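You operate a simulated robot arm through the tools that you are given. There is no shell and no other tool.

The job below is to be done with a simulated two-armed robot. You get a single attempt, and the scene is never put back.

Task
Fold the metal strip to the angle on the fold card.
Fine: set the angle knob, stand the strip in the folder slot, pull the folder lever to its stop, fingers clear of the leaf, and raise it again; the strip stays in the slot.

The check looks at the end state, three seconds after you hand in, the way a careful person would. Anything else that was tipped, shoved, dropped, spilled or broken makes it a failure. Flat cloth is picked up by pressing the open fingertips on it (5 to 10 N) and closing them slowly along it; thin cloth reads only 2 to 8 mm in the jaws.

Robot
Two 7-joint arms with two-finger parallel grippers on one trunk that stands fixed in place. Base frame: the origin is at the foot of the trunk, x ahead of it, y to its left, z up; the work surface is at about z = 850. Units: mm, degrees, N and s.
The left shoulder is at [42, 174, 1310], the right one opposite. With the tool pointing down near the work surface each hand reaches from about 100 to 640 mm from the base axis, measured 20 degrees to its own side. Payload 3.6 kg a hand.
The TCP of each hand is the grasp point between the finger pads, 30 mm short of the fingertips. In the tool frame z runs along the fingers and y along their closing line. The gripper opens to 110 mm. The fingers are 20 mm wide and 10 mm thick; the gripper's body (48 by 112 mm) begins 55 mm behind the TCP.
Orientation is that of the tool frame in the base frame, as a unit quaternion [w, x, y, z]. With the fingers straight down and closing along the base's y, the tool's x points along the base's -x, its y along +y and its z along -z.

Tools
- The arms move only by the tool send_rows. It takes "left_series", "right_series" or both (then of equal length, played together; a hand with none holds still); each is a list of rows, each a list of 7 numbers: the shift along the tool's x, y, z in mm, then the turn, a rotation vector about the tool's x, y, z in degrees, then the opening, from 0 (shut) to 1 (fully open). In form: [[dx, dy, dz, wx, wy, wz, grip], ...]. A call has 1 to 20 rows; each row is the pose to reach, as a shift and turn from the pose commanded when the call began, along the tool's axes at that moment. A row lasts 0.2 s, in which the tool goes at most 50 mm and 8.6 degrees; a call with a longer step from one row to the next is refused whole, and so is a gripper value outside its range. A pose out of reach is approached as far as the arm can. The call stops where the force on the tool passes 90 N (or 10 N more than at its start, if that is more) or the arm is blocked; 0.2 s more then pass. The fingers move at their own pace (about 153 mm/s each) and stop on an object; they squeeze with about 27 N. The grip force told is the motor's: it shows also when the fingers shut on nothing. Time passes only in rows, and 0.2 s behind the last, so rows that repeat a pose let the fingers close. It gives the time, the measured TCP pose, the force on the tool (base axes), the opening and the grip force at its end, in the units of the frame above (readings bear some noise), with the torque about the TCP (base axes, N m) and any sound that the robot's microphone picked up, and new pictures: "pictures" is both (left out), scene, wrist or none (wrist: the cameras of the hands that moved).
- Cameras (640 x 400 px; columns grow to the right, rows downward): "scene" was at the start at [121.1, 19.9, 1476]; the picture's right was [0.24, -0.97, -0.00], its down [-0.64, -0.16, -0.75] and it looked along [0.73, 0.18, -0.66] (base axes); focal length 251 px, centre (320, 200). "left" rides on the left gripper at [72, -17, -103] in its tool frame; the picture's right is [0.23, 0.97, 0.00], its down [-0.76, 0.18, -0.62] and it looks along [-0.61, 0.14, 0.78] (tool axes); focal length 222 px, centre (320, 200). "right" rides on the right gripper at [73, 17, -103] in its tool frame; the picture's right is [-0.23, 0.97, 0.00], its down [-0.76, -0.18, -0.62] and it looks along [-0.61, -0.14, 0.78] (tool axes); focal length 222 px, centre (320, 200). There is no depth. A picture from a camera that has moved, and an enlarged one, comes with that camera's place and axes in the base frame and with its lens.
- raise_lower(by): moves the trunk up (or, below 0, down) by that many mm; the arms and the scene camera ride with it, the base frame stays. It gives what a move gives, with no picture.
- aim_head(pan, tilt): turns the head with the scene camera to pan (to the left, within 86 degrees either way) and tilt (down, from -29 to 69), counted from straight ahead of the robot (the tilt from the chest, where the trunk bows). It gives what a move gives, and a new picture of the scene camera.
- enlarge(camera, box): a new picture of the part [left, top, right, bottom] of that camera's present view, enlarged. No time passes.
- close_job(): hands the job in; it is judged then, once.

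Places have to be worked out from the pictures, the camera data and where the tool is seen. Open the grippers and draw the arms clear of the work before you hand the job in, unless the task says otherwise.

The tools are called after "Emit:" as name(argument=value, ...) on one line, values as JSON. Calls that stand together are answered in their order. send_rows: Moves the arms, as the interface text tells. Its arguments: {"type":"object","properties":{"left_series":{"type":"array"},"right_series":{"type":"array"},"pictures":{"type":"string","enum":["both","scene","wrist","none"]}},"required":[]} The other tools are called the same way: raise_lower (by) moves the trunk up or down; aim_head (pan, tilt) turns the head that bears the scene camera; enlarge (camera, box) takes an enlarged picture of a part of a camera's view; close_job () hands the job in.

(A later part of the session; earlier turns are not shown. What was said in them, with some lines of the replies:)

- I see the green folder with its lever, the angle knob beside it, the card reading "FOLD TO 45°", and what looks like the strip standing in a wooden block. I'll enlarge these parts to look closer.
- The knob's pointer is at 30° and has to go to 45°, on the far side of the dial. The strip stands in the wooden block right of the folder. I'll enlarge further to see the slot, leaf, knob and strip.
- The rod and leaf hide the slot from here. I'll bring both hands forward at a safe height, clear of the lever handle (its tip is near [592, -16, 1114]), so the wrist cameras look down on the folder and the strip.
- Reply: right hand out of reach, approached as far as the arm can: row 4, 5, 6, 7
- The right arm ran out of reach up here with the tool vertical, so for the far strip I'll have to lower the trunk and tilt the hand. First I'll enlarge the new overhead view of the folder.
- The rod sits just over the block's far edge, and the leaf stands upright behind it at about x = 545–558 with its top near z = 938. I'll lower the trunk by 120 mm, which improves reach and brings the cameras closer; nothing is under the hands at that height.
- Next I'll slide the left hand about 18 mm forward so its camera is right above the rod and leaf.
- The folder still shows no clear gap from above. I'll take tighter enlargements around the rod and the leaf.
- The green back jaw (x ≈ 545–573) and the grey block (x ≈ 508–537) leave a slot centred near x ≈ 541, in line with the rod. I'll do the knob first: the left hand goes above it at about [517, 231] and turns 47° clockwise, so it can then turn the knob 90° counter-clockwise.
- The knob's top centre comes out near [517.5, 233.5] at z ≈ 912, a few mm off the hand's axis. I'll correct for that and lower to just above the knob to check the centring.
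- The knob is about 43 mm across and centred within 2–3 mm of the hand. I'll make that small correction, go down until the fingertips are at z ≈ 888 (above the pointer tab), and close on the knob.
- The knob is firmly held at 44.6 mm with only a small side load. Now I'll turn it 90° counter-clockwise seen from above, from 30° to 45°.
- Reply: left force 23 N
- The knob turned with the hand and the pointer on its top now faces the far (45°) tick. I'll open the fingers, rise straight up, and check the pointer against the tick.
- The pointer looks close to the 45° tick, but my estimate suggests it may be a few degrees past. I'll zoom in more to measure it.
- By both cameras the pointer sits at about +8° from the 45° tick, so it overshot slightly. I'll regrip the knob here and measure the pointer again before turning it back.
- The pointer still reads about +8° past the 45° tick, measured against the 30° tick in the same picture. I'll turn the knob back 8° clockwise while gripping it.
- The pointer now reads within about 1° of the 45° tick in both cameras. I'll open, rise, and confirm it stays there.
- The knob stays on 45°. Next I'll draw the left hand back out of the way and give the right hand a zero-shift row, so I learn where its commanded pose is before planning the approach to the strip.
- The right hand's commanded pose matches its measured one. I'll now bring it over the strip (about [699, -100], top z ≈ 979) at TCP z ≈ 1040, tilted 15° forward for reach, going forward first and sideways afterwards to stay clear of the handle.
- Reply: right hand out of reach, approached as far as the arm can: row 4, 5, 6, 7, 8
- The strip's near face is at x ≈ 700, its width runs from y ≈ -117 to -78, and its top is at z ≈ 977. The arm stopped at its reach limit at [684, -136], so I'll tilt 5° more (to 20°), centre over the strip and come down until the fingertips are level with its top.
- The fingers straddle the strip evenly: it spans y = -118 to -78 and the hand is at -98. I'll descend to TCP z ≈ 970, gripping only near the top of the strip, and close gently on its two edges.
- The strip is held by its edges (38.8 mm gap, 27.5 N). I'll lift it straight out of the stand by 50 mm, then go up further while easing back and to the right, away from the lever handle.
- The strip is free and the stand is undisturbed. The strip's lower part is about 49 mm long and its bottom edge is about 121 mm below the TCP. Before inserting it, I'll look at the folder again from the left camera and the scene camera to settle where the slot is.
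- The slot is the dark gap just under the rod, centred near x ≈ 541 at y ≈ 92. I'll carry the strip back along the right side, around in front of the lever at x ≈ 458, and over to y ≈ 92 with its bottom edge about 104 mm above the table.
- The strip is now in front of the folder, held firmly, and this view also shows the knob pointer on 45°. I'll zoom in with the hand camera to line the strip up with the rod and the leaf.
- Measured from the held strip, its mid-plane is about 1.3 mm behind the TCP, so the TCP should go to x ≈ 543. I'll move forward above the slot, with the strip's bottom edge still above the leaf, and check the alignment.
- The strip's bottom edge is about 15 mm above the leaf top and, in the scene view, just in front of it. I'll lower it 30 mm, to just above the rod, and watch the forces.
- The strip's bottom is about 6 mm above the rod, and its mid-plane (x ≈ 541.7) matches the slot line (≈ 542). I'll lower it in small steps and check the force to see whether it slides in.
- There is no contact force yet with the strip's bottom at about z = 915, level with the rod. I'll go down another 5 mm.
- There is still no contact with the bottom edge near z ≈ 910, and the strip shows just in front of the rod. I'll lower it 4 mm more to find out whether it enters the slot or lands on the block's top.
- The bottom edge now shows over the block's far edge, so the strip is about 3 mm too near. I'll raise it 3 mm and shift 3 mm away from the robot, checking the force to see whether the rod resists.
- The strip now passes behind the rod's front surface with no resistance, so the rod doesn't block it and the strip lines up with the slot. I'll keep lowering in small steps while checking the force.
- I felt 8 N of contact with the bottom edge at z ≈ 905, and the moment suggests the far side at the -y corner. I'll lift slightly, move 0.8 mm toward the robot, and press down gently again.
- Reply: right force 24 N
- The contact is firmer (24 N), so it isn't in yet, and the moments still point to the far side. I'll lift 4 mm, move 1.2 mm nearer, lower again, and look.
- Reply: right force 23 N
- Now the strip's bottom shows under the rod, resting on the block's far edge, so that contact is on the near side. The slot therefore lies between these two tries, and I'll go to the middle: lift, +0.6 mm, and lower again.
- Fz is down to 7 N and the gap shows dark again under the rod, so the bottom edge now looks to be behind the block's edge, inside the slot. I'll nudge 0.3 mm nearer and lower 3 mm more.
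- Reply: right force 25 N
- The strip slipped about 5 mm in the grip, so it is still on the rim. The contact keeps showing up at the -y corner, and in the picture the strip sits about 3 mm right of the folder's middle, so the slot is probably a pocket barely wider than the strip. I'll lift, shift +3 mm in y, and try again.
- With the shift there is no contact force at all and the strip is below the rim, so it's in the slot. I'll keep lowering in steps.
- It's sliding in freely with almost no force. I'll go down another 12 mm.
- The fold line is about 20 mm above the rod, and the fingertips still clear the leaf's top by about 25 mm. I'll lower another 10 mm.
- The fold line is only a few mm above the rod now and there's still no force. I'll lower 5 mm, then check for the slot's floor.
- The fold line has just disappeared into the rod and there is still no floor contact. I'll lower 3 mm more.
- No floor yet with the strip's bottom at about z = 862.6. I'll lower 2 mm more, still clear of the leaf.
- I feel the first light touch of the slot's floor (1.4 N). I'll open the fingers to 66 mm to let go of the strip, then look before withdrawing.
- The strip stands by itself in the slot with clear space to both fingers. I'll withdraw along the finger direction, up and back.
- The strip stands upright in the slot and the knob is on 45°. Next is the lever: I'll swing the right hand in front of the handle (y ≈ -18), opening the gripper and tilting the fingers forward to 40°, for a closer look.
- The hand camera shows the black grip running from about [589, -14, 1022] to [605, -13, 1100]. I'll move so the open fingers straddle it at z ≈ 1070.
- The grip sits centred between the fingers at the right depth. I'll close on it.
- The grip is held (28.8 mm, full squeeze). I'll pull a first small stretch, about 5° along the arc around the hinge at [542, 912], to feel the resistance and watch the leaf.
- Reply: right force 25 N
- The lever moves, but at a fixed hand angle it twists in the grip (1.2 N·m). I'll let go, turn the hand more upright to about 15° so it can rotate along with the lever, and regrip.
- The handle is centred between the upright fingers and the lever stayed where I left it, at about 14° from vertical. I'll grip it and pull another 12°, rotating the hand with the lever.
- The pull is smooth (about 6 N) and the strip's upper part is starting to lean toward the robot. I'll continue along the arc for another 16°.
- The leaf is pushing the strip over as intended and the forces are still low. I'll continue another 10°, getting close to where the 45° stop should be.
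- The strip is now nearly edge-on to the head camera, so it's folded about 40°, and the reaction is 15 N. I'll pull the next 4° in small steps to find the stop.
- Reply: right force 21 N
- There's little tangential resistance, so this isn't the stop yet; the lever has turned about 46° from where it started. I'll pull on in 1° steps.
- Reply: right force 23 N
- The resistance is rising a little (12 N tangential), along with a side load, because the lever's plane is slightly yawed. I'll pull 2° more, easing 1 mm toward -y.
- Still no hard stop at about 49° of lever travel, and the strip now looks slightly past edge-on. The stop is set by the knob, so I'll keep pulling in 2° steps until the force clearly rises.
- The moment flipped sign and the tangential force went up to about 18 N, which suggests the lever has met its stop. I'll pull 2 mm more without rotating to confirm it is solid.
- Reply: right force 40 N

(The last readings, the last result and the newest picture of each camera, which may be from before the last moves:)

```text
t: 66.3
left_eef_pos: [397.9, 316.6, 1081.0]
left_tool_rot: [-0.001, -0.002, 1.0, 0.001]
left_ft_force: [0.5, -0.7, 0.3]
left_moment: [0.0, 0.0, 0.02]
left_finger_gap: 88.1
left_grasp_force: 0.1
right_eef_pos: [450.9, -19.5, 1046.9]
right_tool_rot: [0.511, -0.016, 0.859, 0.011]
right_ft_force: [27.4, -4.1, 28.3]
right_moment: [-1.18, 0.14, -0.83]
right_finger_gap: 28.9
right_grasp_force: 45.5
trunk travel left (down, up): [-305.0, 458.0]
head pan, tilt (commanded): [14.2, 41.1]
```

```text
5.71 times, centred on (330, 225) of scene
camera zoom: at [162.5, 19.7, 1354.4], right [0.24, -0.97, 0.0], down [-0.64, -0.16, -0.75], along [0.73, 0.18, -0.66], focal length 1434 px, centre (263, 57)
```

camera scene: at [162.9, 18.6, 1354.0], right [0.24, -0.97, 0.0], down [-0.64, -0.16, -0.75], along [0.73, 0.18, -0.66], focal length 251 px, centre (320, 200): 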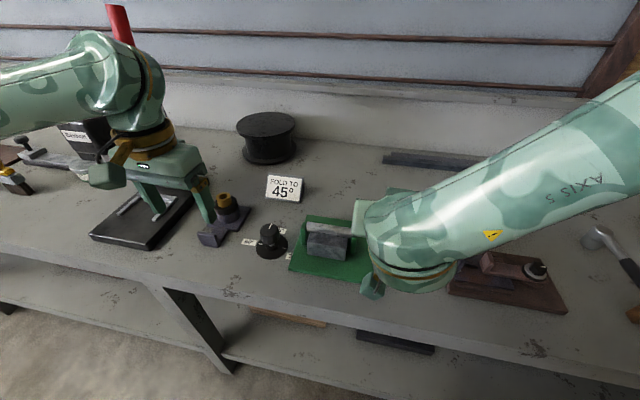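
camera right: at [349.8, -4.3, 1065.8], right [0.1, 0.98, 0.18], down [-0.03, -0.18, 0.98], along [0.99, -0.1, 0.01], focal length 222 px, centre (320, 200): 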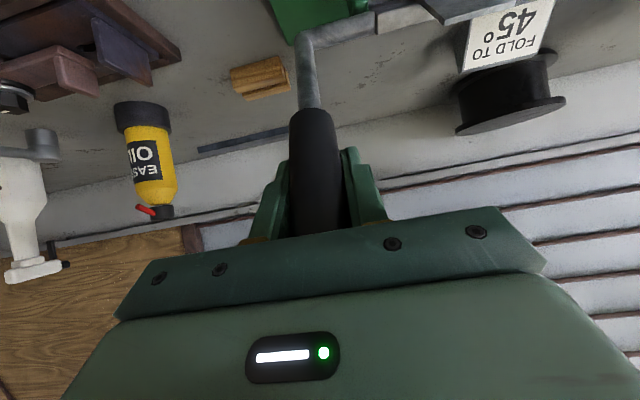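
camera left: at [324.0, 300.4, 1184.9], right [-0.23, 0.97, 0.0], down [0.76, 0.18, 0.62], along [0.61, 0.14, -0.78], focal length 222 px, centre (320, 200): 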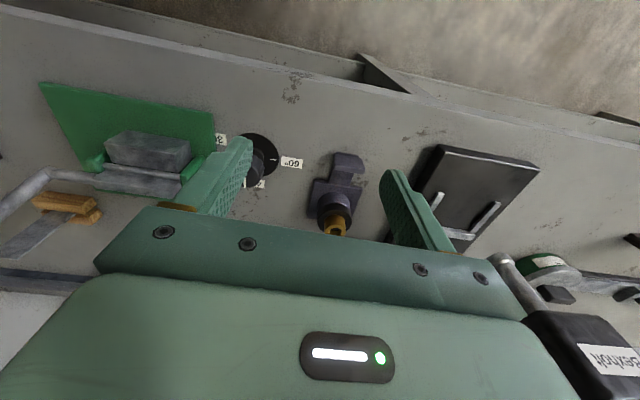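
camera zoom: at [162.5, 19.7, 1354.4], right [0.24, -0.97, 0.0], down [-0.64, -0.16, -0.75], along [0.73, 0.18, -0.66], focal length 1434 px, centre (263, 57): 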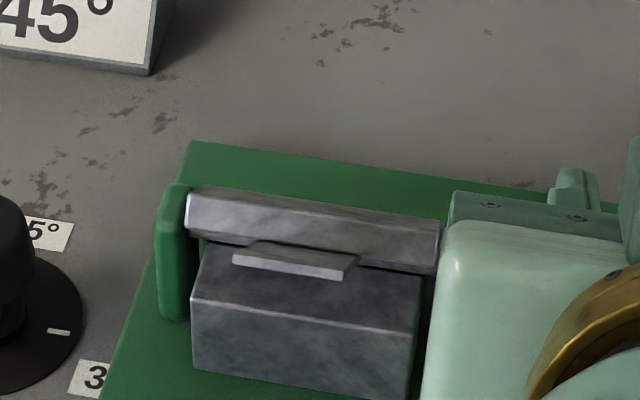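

A further 1.3 mm of hand travel raised the force to about 38 N, so the lever is at its stop. Now I'll raise it again, following the same arc back.

Emit:
send_rows(right_series=[[-4.9, 0, 2.7, 0, 2, 0, 0.2], [-9.84, 0, 5.56, 0, 4, 0, 0.2], [-19.25, 0, 11.8, 0, 8, 0, 0.2], [-28.3, 0, 18.7, 0, 12, 0, 0.2], [-36.8, 0, 26.1, 0, 16, 0, 0.2], [-44.7, 0, 34.2, 0, 20, 0, 0.2], [-52.1, 0, 42.8, 0, 24, 0, 0.2], [-58.8, 0, 51.9, 0, 28, 0, 0.2], [-58.8, 0, 51.9, 0, 28, 0, 0.2]], pictures="both")

Emit:
enlarge(camera="scene", box=[290, 150, 410, 260])

Emit:
enlarge(camera="left", box=[60, 80, 240, 210])

```text
t: 68.3
left_eef_pos: [396.9, 316.7, 1082.0]
left_tool_rot: [0.001, -0.002, 1.0, 0.0]
left_ft_force: [0.1, 0.8, 0.3]
left_moment: [-0.02, 0.03, 0.02]
left_finger_gap: 88.0
left_grasp_force: 0.2
right_eef_pos: [520.9, -15.7, 1075.4]
right_tool_rot: [0.29, -0.019, 0.957, 0.006]
right_ft_force: [-0.9, -0.7, 25.5]
right_moment: [-0.94, -0.14, -0.29]
right_finger_gap: 28.6
right_grasp_force: 45.1
trunk travel left (down, up): [-305.0, 458.0]
head pan, tilt (commanded): [14.2, 41.1]
camera scene: at [157.4, 20.0, 1355.0], right [0.24, -0.97, 0.0], down [-0.64, -0.16, -0.75], along [0.73, 0.18, -0.66], focal length 251 px, centre (320, 200)
camera right: at [402.9, -2.5, 1120.8], right [0.15, 0.98, 0.13], down [0.3, -0.17, 0.94], along [0.94, -0.1, -0.31], focal length 222 px, centre (320, 200)
```

scene: 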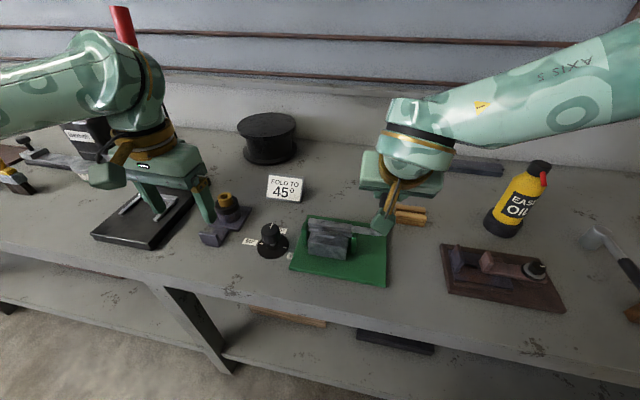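
right: 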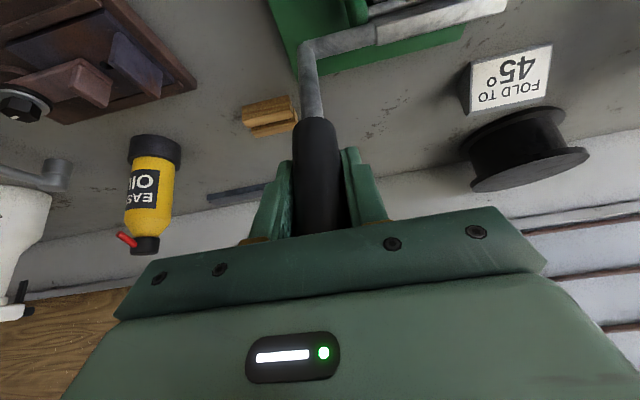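

```text
3.64 times, centred on (350, 205) of scene
camera zoom: at [157.4, 20.0, 1355.0], right [0.24, -0.97, 0.0], down [-0.64, -0.16, -0.75], along [0.73, 0.18, -0.66], focal length 912 px, centre (211, 182)
```

zoom: 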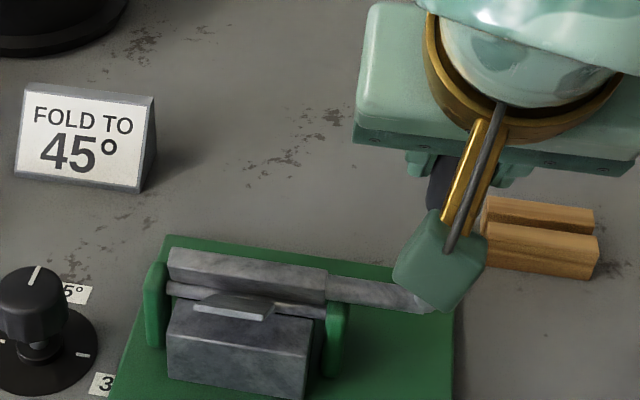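

```text
3.08 times, centred on (150, 145) of left
camera zoom: at [322.6, 299.8, 1185.8], right [-0.23, 0.97, 0.0], down [0.76, 0.18, 0.62], along [0.61, 0.14, -0.78], focal length 684 px, centre (843, 369)
```

zoom: 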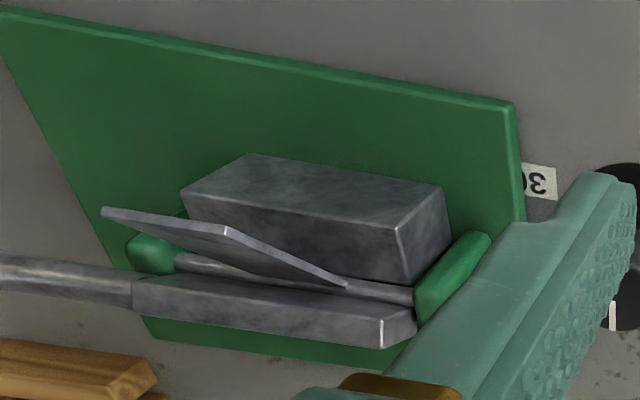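

The strip keeps its fold while the leaf comes away. I'll continue raising the lever, lifting the path about 1.7 mm to ease the vertical load.

Emit:
send_rows(right_series=[[-10.5, 0, 4.6, 0, 4, 0, 0.2], [-20.3, 0, 10.5, 0, 8, 0, 0.2], [-29.4, 0, 17.6, 0, 12, 0, 0.2], [-38, 0, 25.1, 0, 16, 0, 0.2], [-45.9, 0, 33.4, 0, 20, 0, 0.2], [-45.9, 0, 33.4, 0, 20, 0, 0.2]], pictures="both")

Emit:
enlarge(camera="scene", box=[290, 150, 410, 260])

```text
t: 69.7
left_eef_pos: [396.7, 317.6, 1081.2]
left_tool_rot: [0.001, -0.003, 1.0, 0.0]
left_ft_force: [-0.6, -0.1, 0.1]
left_moment: [-0.01, 0.01, 0.0]
left_finger_gap: 88.2
left_grasp_force: 0.0
right_eef_pos: [576.4, -13.7, 1073.5]
right_tool_rot: [0.119, -0.021, 0.993, 0.004]
right_ft_force: [6.0, 1.3, 34.3]
right_moment: [-0.24, 0.38, -0.07]
right_finger_gap: 28.5
right_grasp_force: 44.5
trunk travel left (down, up): [-305.0, 458.0]
head pan, tilt (commanded): [14.2, 41.1]
camera scene: at [157.8, 20.6, 1354.9], right [0.25, -0.97, 0.0], down [-0.64, -0.16, -0.75], along [0.73, 0.18, -0.66], focal length 251 px, centre (320, 200)
camera right: at [482.0, 0.4, 1157.2], right [0.18, 0.98, 0.05], down [0.6, -0.15, 0.78], along [0.78, -0.11, -0.62], focal length 222 px, centre (320, 200)
```

scene: 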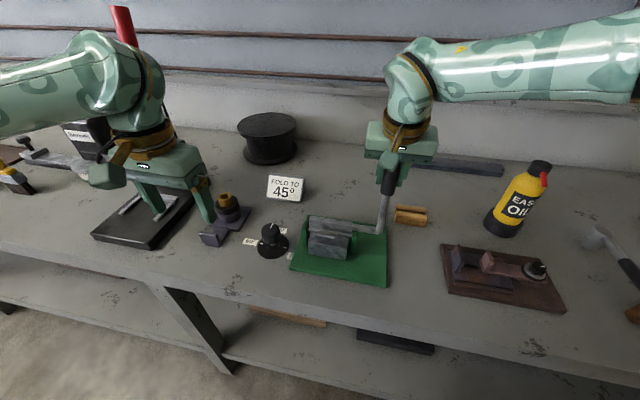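
right: 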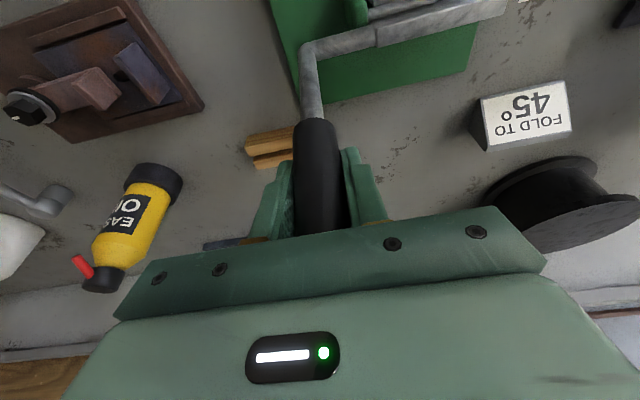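

```text
3.64 times, centred on (350, 205) of scene
camera zoom: at [157.8, 20.6, 1354.9], right [0.25, -0.97, 0.0], down [-0.64, -0.16, -0.75], along [0.73, 0.18, -0.66], focal length 912 px, centre (211, 182)
```

zoom: 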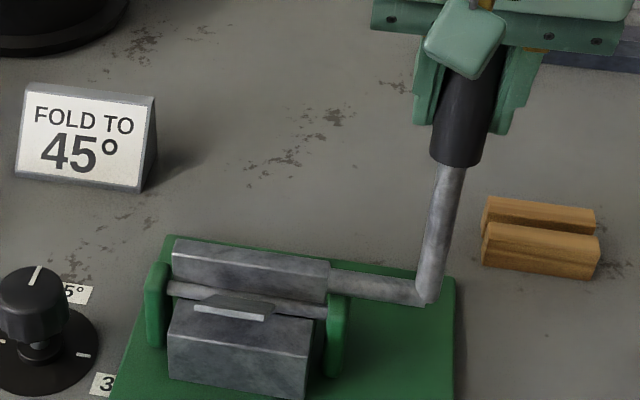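

The lever is almost back. I'll push on about 6° toward its raised rest position, relieving the upward load, and check for the end of travel.

Emit:
send_rows(right_series=[[-4.1, 0, 0.5, 0, 1, 0, 0.2], [-8.2, 0, 2.0, 0, 2, 0, 0.2], [-11.9, 0, 4.0, 0, 3, 0, 0.2], [-15.5, 0, 6.3, 0, 4, 0, 0.2], [-15.5, 0, 6.3, 0, 4, 0, 0.2]], pictures="wrist")

Emit:
enlarge(camera="scene", box=[290, 150, 410, 260])

```text
t: 70.9
left_eef_pos: [392.2, 315.4, 1082.8]
left_tool_rot: [0.002, -0.002, 1.0, 0.0]
left_ft_force: [0.3, -0.2, 0.6]
left_moment: [0.01, -0.01, 0.03]
left_finger_gap: 88.0
left_grasp_force: 0.0
right_eef_pos: [588.8, -13.9, 1070.2]
right_tool_rot: [0.082, -0.02, 0.996, 0.001]
right_ft_force: [-27.7, -4.9, 16.1]
right_moment: [0.06, -0.3, -0.26]
right_finger_gap: 29.1
right_grasp_force: 44.8
trunk travel left (down, up): [-305.0, 458.0]
head pan, tilt (commanded): [14.2, 41.1]
camera right: at [499.4, 1.3, 1159.5], right [0.18, 0.98, 0.04], down [0.66, -0.15, 0.74], along [0.73, -0.11, -0.67], focal length 222 px, centre (320, 200)
```

right: 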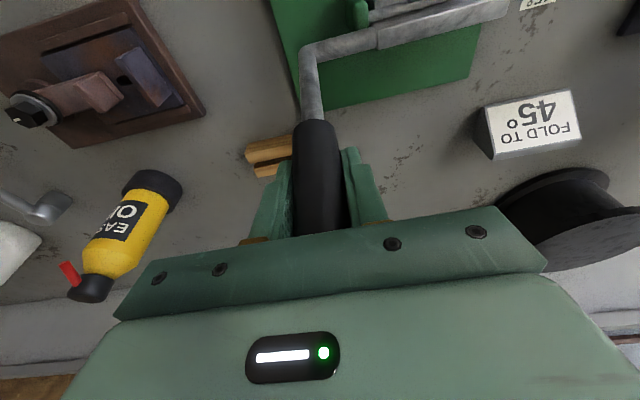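

```text
3.64 times, centred on (350, 205) of scene
camera zoom: at [153.5, 19.2, 1355.2], right [0.24, -0.97, 0.0], down [-0.63, -0.16, -0.76], along [0.73, 0.18, -0.65], focal length 912 px, centre (211, 182)
```

zoom: 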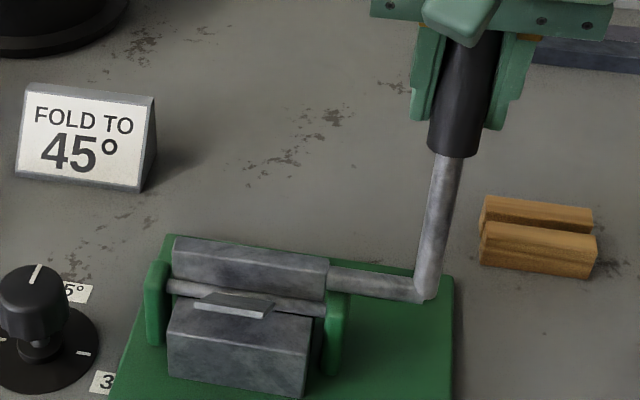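

The lever is back against its raised end: 28 N of reaction, and it looks the same as at the start. I'll ease off the push, open the fingers, and withdraw upward.

Emit:
send_rows(right_series=[[1.8, 0, -0.6, 0, 0, 0, 0.2], [1.8, 0, -0.6, 0, 0, 0, 0.2], [1.8, 0, -0.6, 0, 0, 0, 0.4], [1.8, 0, -0.6, 0, 0, 0, 0.7], [1.8, 0, -0.6, 0, 0, 0, 0.9], [1.8, 0, -0.6, 0, 0, 0, 0.9]], pictures="wrist")

Emit:
enlarge(camera="scene", box=[290, 130, 430, 260])

```text
t: 72.3
left_eef_pos: [397.4, 317.1, 1081.3]
left_tool_rot: [0.001, -0.002, 1.0, 0.0]
left_ft_force: [0.6, -0.6, 0.5]
left_moment: [0.05, 0.0, 0.0]
left_finger_gap: 88.1
left_grasp_force: 0.0
right_eef_pos: [593.6, -13.2, 1071.3]
right_tool_rot: [0.083, -0.02, 0.996, 0.002]
right_ft_force: [6.4, -1.9, 24.5]
right_moment: [0.12, 0.37, -0.02]
right_finger_gap: 98.8
right_grasp_force: 0.1
trunk travel left (down, up): [-305.0, 458.0]
head pan, tilt (commanded): [14.2, 41.1]
camera right: at [504.2, 0.9, 1159.9], right [0.18, 0.98, 0.04], down [0.65, -0.15, 0.74], along [0.73, -0.11, -0.67], focal length 222 px, centre (320, 200)
```

right: 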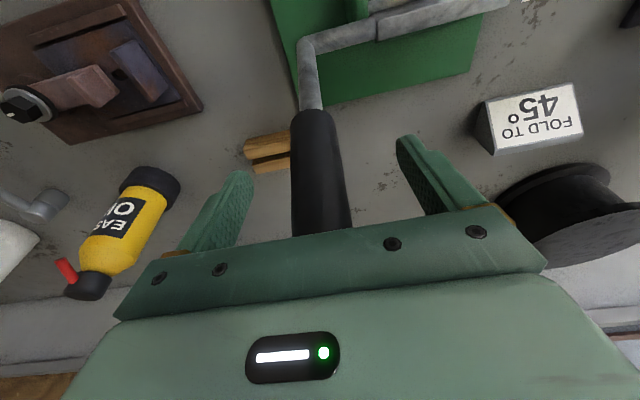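

```text
3.08 times, centred on (360, 195) of scene
camera zoom: at [158.8, 19.8, 1354.8], right [0.24, -0.97, 0.0], down [-0.64, -0.16, -0.75], along [0.73, 0.18, -0.66], focal length 772 px, centre (197, 215)
```

zoom: 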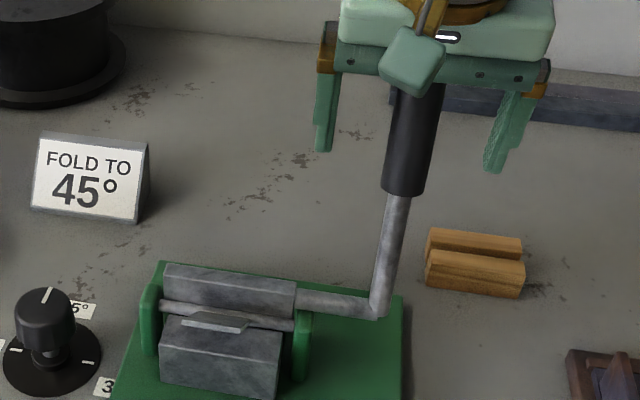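

The fingers are open, but 24 N upward shows the palm is resting on the handle's top. I'll withdraw straight up along the fingers and then back, away from the lever.

Emit:
send_rows(right_series=[[0, 0, -10, 0, 0, 0, 0.9], [0, 0, -30, 0, 0, 0, 0.9], [0, 0, -60, 0, 0, 0, 0.9], [0, 0, -90, 0, 0, 0, 0.9], [0, 0, -110, 0, 0, 0, 0.9], [30, 0, -110, 0, 0, 0, 0.9], [70, 0, -110, 0, 0, 0, 0.9], [110, 0, -110, 0, 0, 0, 0.9], [110, -40, -110, 0, 0, 0, 0.9], [110, -80, -110, 0, 0, 0, 0.9], [110, -120, -110, 0, 0, 0, 0.9]], pictures="both")

Emit:
enlarge(camera="scene", box=[290, 140, 420, 260])

Emit:
enlarge(camera="left", box=[40, 70, 240, 210])

```text
t: 74.7
left_eef_pos: [397.3, 315.9, 1081.3]
left_tool_rot: [-0.001, -0.001, 1.0, 0.001]
left_ft_force: [0.4, 0.0, 0.3]
left_moment: [0.04, 0.03, 0.0]
left_finger_gap: 88.2
left_grasp_force: 0.0
right_eef_pos: [472.0, -143.3, 1159.6]
right_tool_rot: [0.082, -0.02, 0.996, 0.002]
right_ft_force: [0.3, -0.3, 0.3]
right_moment: [0.04, 0.01, 0.0]
right_finger_gap: 99.1
right_grasp_force: 0.1
trunk travel left (down, up): [-305.0, 458.0]
head pan, tilt (commanded): [14.2, 41.1]
camera scene: at [159.9, 18.4, 1354.5], right [0.24, -0.97, 0.0], down [-0.64, -0.16, -0.75], along [0.73, 0.19, -0.66], focal length 251 px, centre (320, 200)
camera right: at [382.6, -127.7, 1248.6], right [0.18, 0.98, 0.04], down [0.66, -0.15, 0.74], along [0.73, -0.11, -0.67], focal length 222 px, centre (320, 200)
```

scene: 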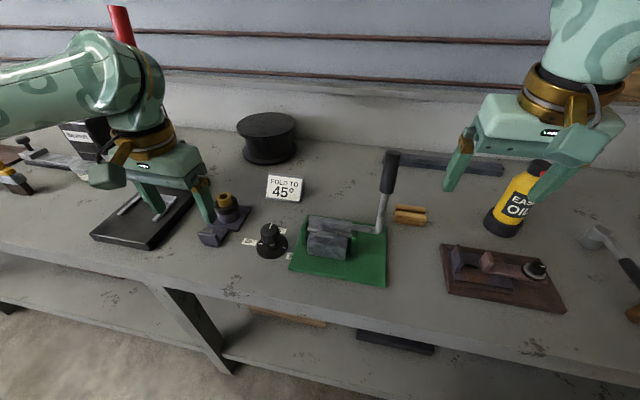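
right: 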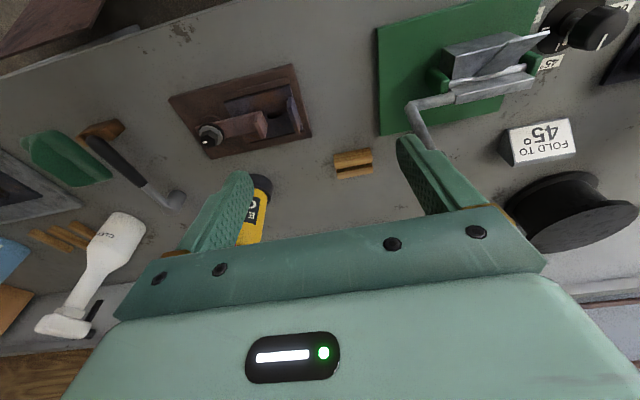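

```text
3.33 times, centred on (355, 200) of scene
camera zoom: at [159.9, 18.4, 1354.5], right [0.24, -0.97, 0.0], down [-0.64, -0.16, -0.75], along [0.73, 0.19, -0.66], focal length 836 px, centre (203, 200)
```

zoom: 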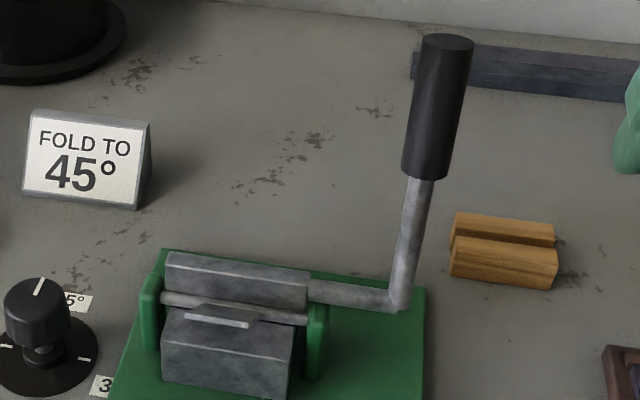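

```text
2.86 times, centred on (140, 140) of left
camera zoom: at [324.7, 298.4, 1185.2], right [-0.23, 0.97, 0.0], down [0.76, 0.18, 0.62], along [0.61, 0.14, -0.78], focal length 635 px, centre (834, 371)
```

zoom: 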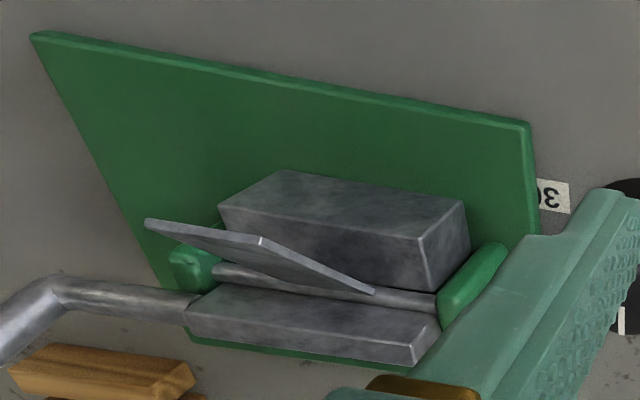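

The lever is up, the strip is folded and still in the slot. I'll zoom in from all three cameras to check the fold angle, the knob, and that nothing else moved.

Emit:
enlarge(camera="scene", box=[305, 215, 355, 250])

Emit:
enlarge(camera="right", box=[410, 10, 570, 120])

Emit:
enlarge(camera="left", box=[70, 120, 200, 200])

Emit:
enlarge(camera="scene", box=[240, 205, 310, 265])

```text
11.43 times, centred on (330, 232) of scene
camera zoom: at [159.9, 18.4, 1354.5], right [0.24, -0.97, 0.0], down [-0.64, -0.16, -0.75], along [0.73, 0.19, -0.66], focal length 2867 px, centre (206, -171)
```

zoom: 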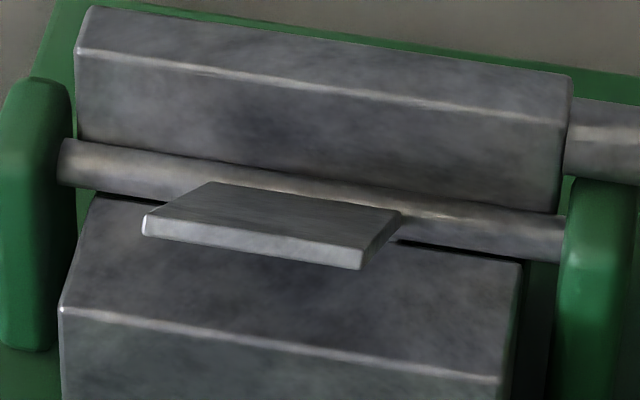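

```text
3.64 times, centred on (490, 65) of right
camera zoom: at [382.6, -127.7, 1248.6], right [0.18, 0.98, 0.04], down [0.66, -0.15, 0.74], along [0.73, -0.11, -0.67], focal length 808 px, centre (-298, 691)
```

zoom: 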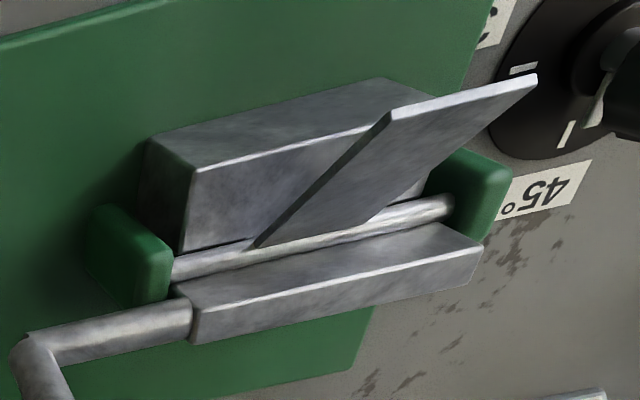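

```text
4.92 times, centred on (135, 160) of left
camera zoom: at [324.7, 298.4, 1185.2], right [-0.23, 0.97, 0.0], down [0.76, 0.18, 0.62], along [0.61, 0.14, -0.78], focal length 1094 px, centre (1231, 397)
```

zoom: 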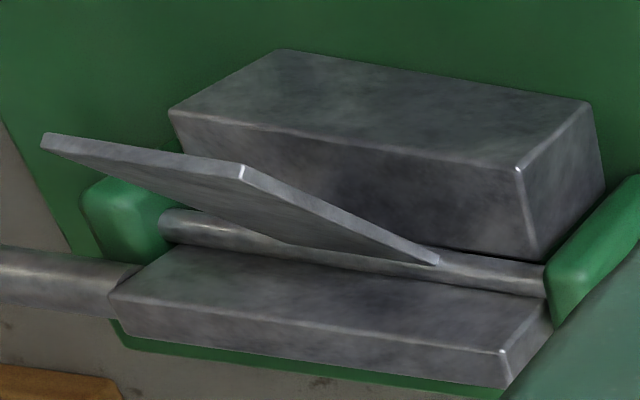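

```text
6.67 times, centred on (275, 235) of scene
camera zoom: at [159.9, 18.4, 1354.5], right [0.24, -0.97, 0.0], down [-0.64, -0.16, -0.75], along [0.73, 0.19, -0.66], focal length 1672 px, centre (620, -33)
```

zoom: 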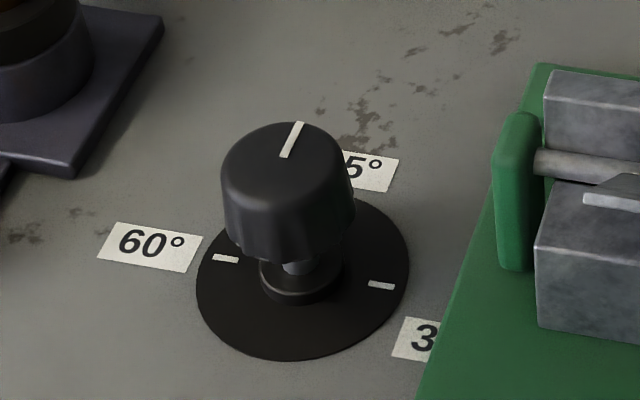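

The fold measures about 46–47° from vertical in all three views, fitting a 45° fold within my measuring error. The knob points at 45°, the lever is up and the stand is undisturbed. I'll open both grippers fully and draw both arms back.

Emit:
send_rows(left_series=[[15, 0, -15, 0, 0, 0, 1], [30, 0, -30, 0, 0, 0, 1], [45, 0, -45, 0, 0, 0, 1], [60, 0, -60, 0, 0, 0, 1]], right_series=[[20, -8, -15, 0, 0, 0, 1], [40, -16, -30, 0, 0, 0, 1], [60, -24, -45, 0, 0, 0, 1], [80, -32, -60, 0, 0, 0, 1]], pictures="both")

Emit:
enlarge(camera="scene", box=[230, 140, 450, 280])

```text
t: 75.7
left_eef_pos: [336.9, 314.1, 1141.4]
left_tool_rot: [0.001, -0.002, 1.0, 0.0]
left_ft_force: [-1.1, -0.6, 0.7]
left_moment: [-0.02, -0.04, 0.02]
left_finger_gap: 109.7
left_grasp_force: 0.1
right_eef_pos: [381.7, -174.4, 1205.2]
right_tool_rot: [0.082, -0.02, 0.996, 0.002]
right_ft_force: [-0.9, 0.5, -0.5]
right_moment: [-0.01, -0.04, 0.02]
right_finger_gap: 109.8
right_grasp_force: 0.2
trunk travel left (down, up): [-305.0, 458.0]
head pan, tilt (commanded): [14.2, 41.1]
camera scene: at [158.9, 19.5, 1354.6], right [0.24, -0.97, 0.0], down [-0.64, -0.16, -0.75], along [0.73, 0.18, -0.66], focal length 251 px, centre (320, 200)
camera right: at [293.5, -159.4, 1295.4], right [0.18, 0.98, 0.04], down [0.66, -0.15, 0.74], along [0.73, -0.11, -0.67], focal length 222 px, centre (320, 200)
camera left: at [263.9, 297.2, 1245.6], right [-0.23, 0.97, 0.0], down [0.76, 0.18, 0.62], along [0.61, 0.14, -0.78], focal length 222 px, centre (320, 200)
```

scene: 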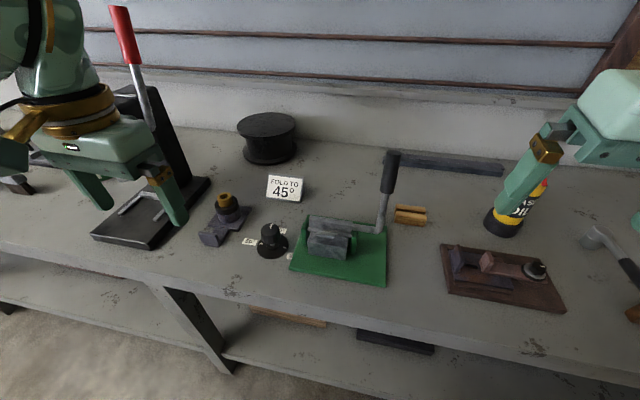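
right: 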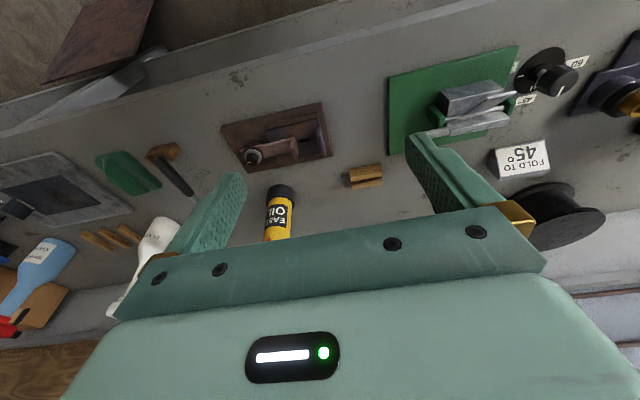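
left: 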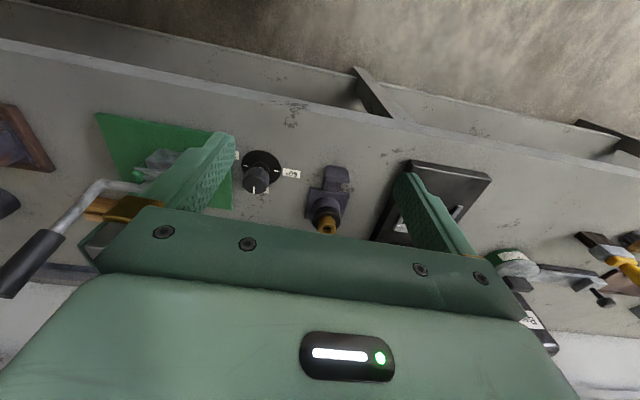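

```text
2.86 times, centred on (340, 210) of scene
camera zoom: at [158.9, 19.5, 1354.6], right [0.24, -0.97, 0.0], down [-0.64, -0.16, -0.75], along [0.73, 0.18, -0.66], focal length 717 px, centre (263, 171)
```

zoom: 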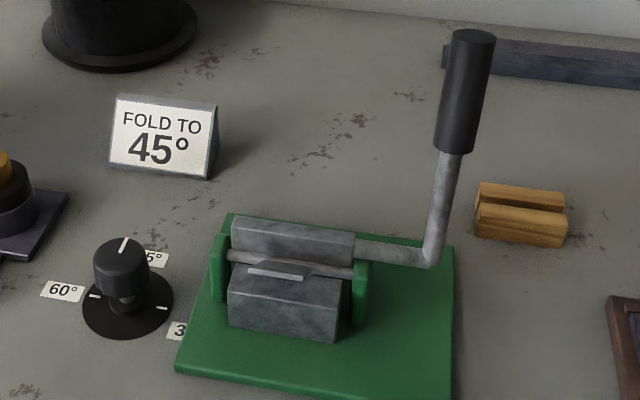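

Both arms are clear with their grippers open. The knob is on 45°, the folded strip stands in the slot, the lever is raised and everything else is in place, so I'm handing the job in.

Emit:
close_job()

```text
The job is handed in.
```

The strip is folded to about 45° and still standing in the folder slot. The job is handed in, but the check's verdict has not come back.

- **Knob:** it is set to 45°, with the pointer within about 1° of the tick. My first turn overshot by about 8°, so I turned it back.
- **Strip:** I lifted it from its stand and lowered it into the slot until I felt the first touch of the floor. It slipped about 5 mm in the grip while I was finding the slot; I saw no damage.
- **Fold:** I pulled the lever until it met a firm stop, with the fingers clear of the leaf, then raised it back to its upper end. All three cameras put the upper part of the strip at roughly 46–47° from vertical. My measuring error is about 1.5–3°, so that fits a 45° fold but doesn't prove it to the degree.
- **Surroundings:** in the last pictures the wooden stand, the card and the other tools look undisturbed. Both grippers are open and the arms are drawn back.
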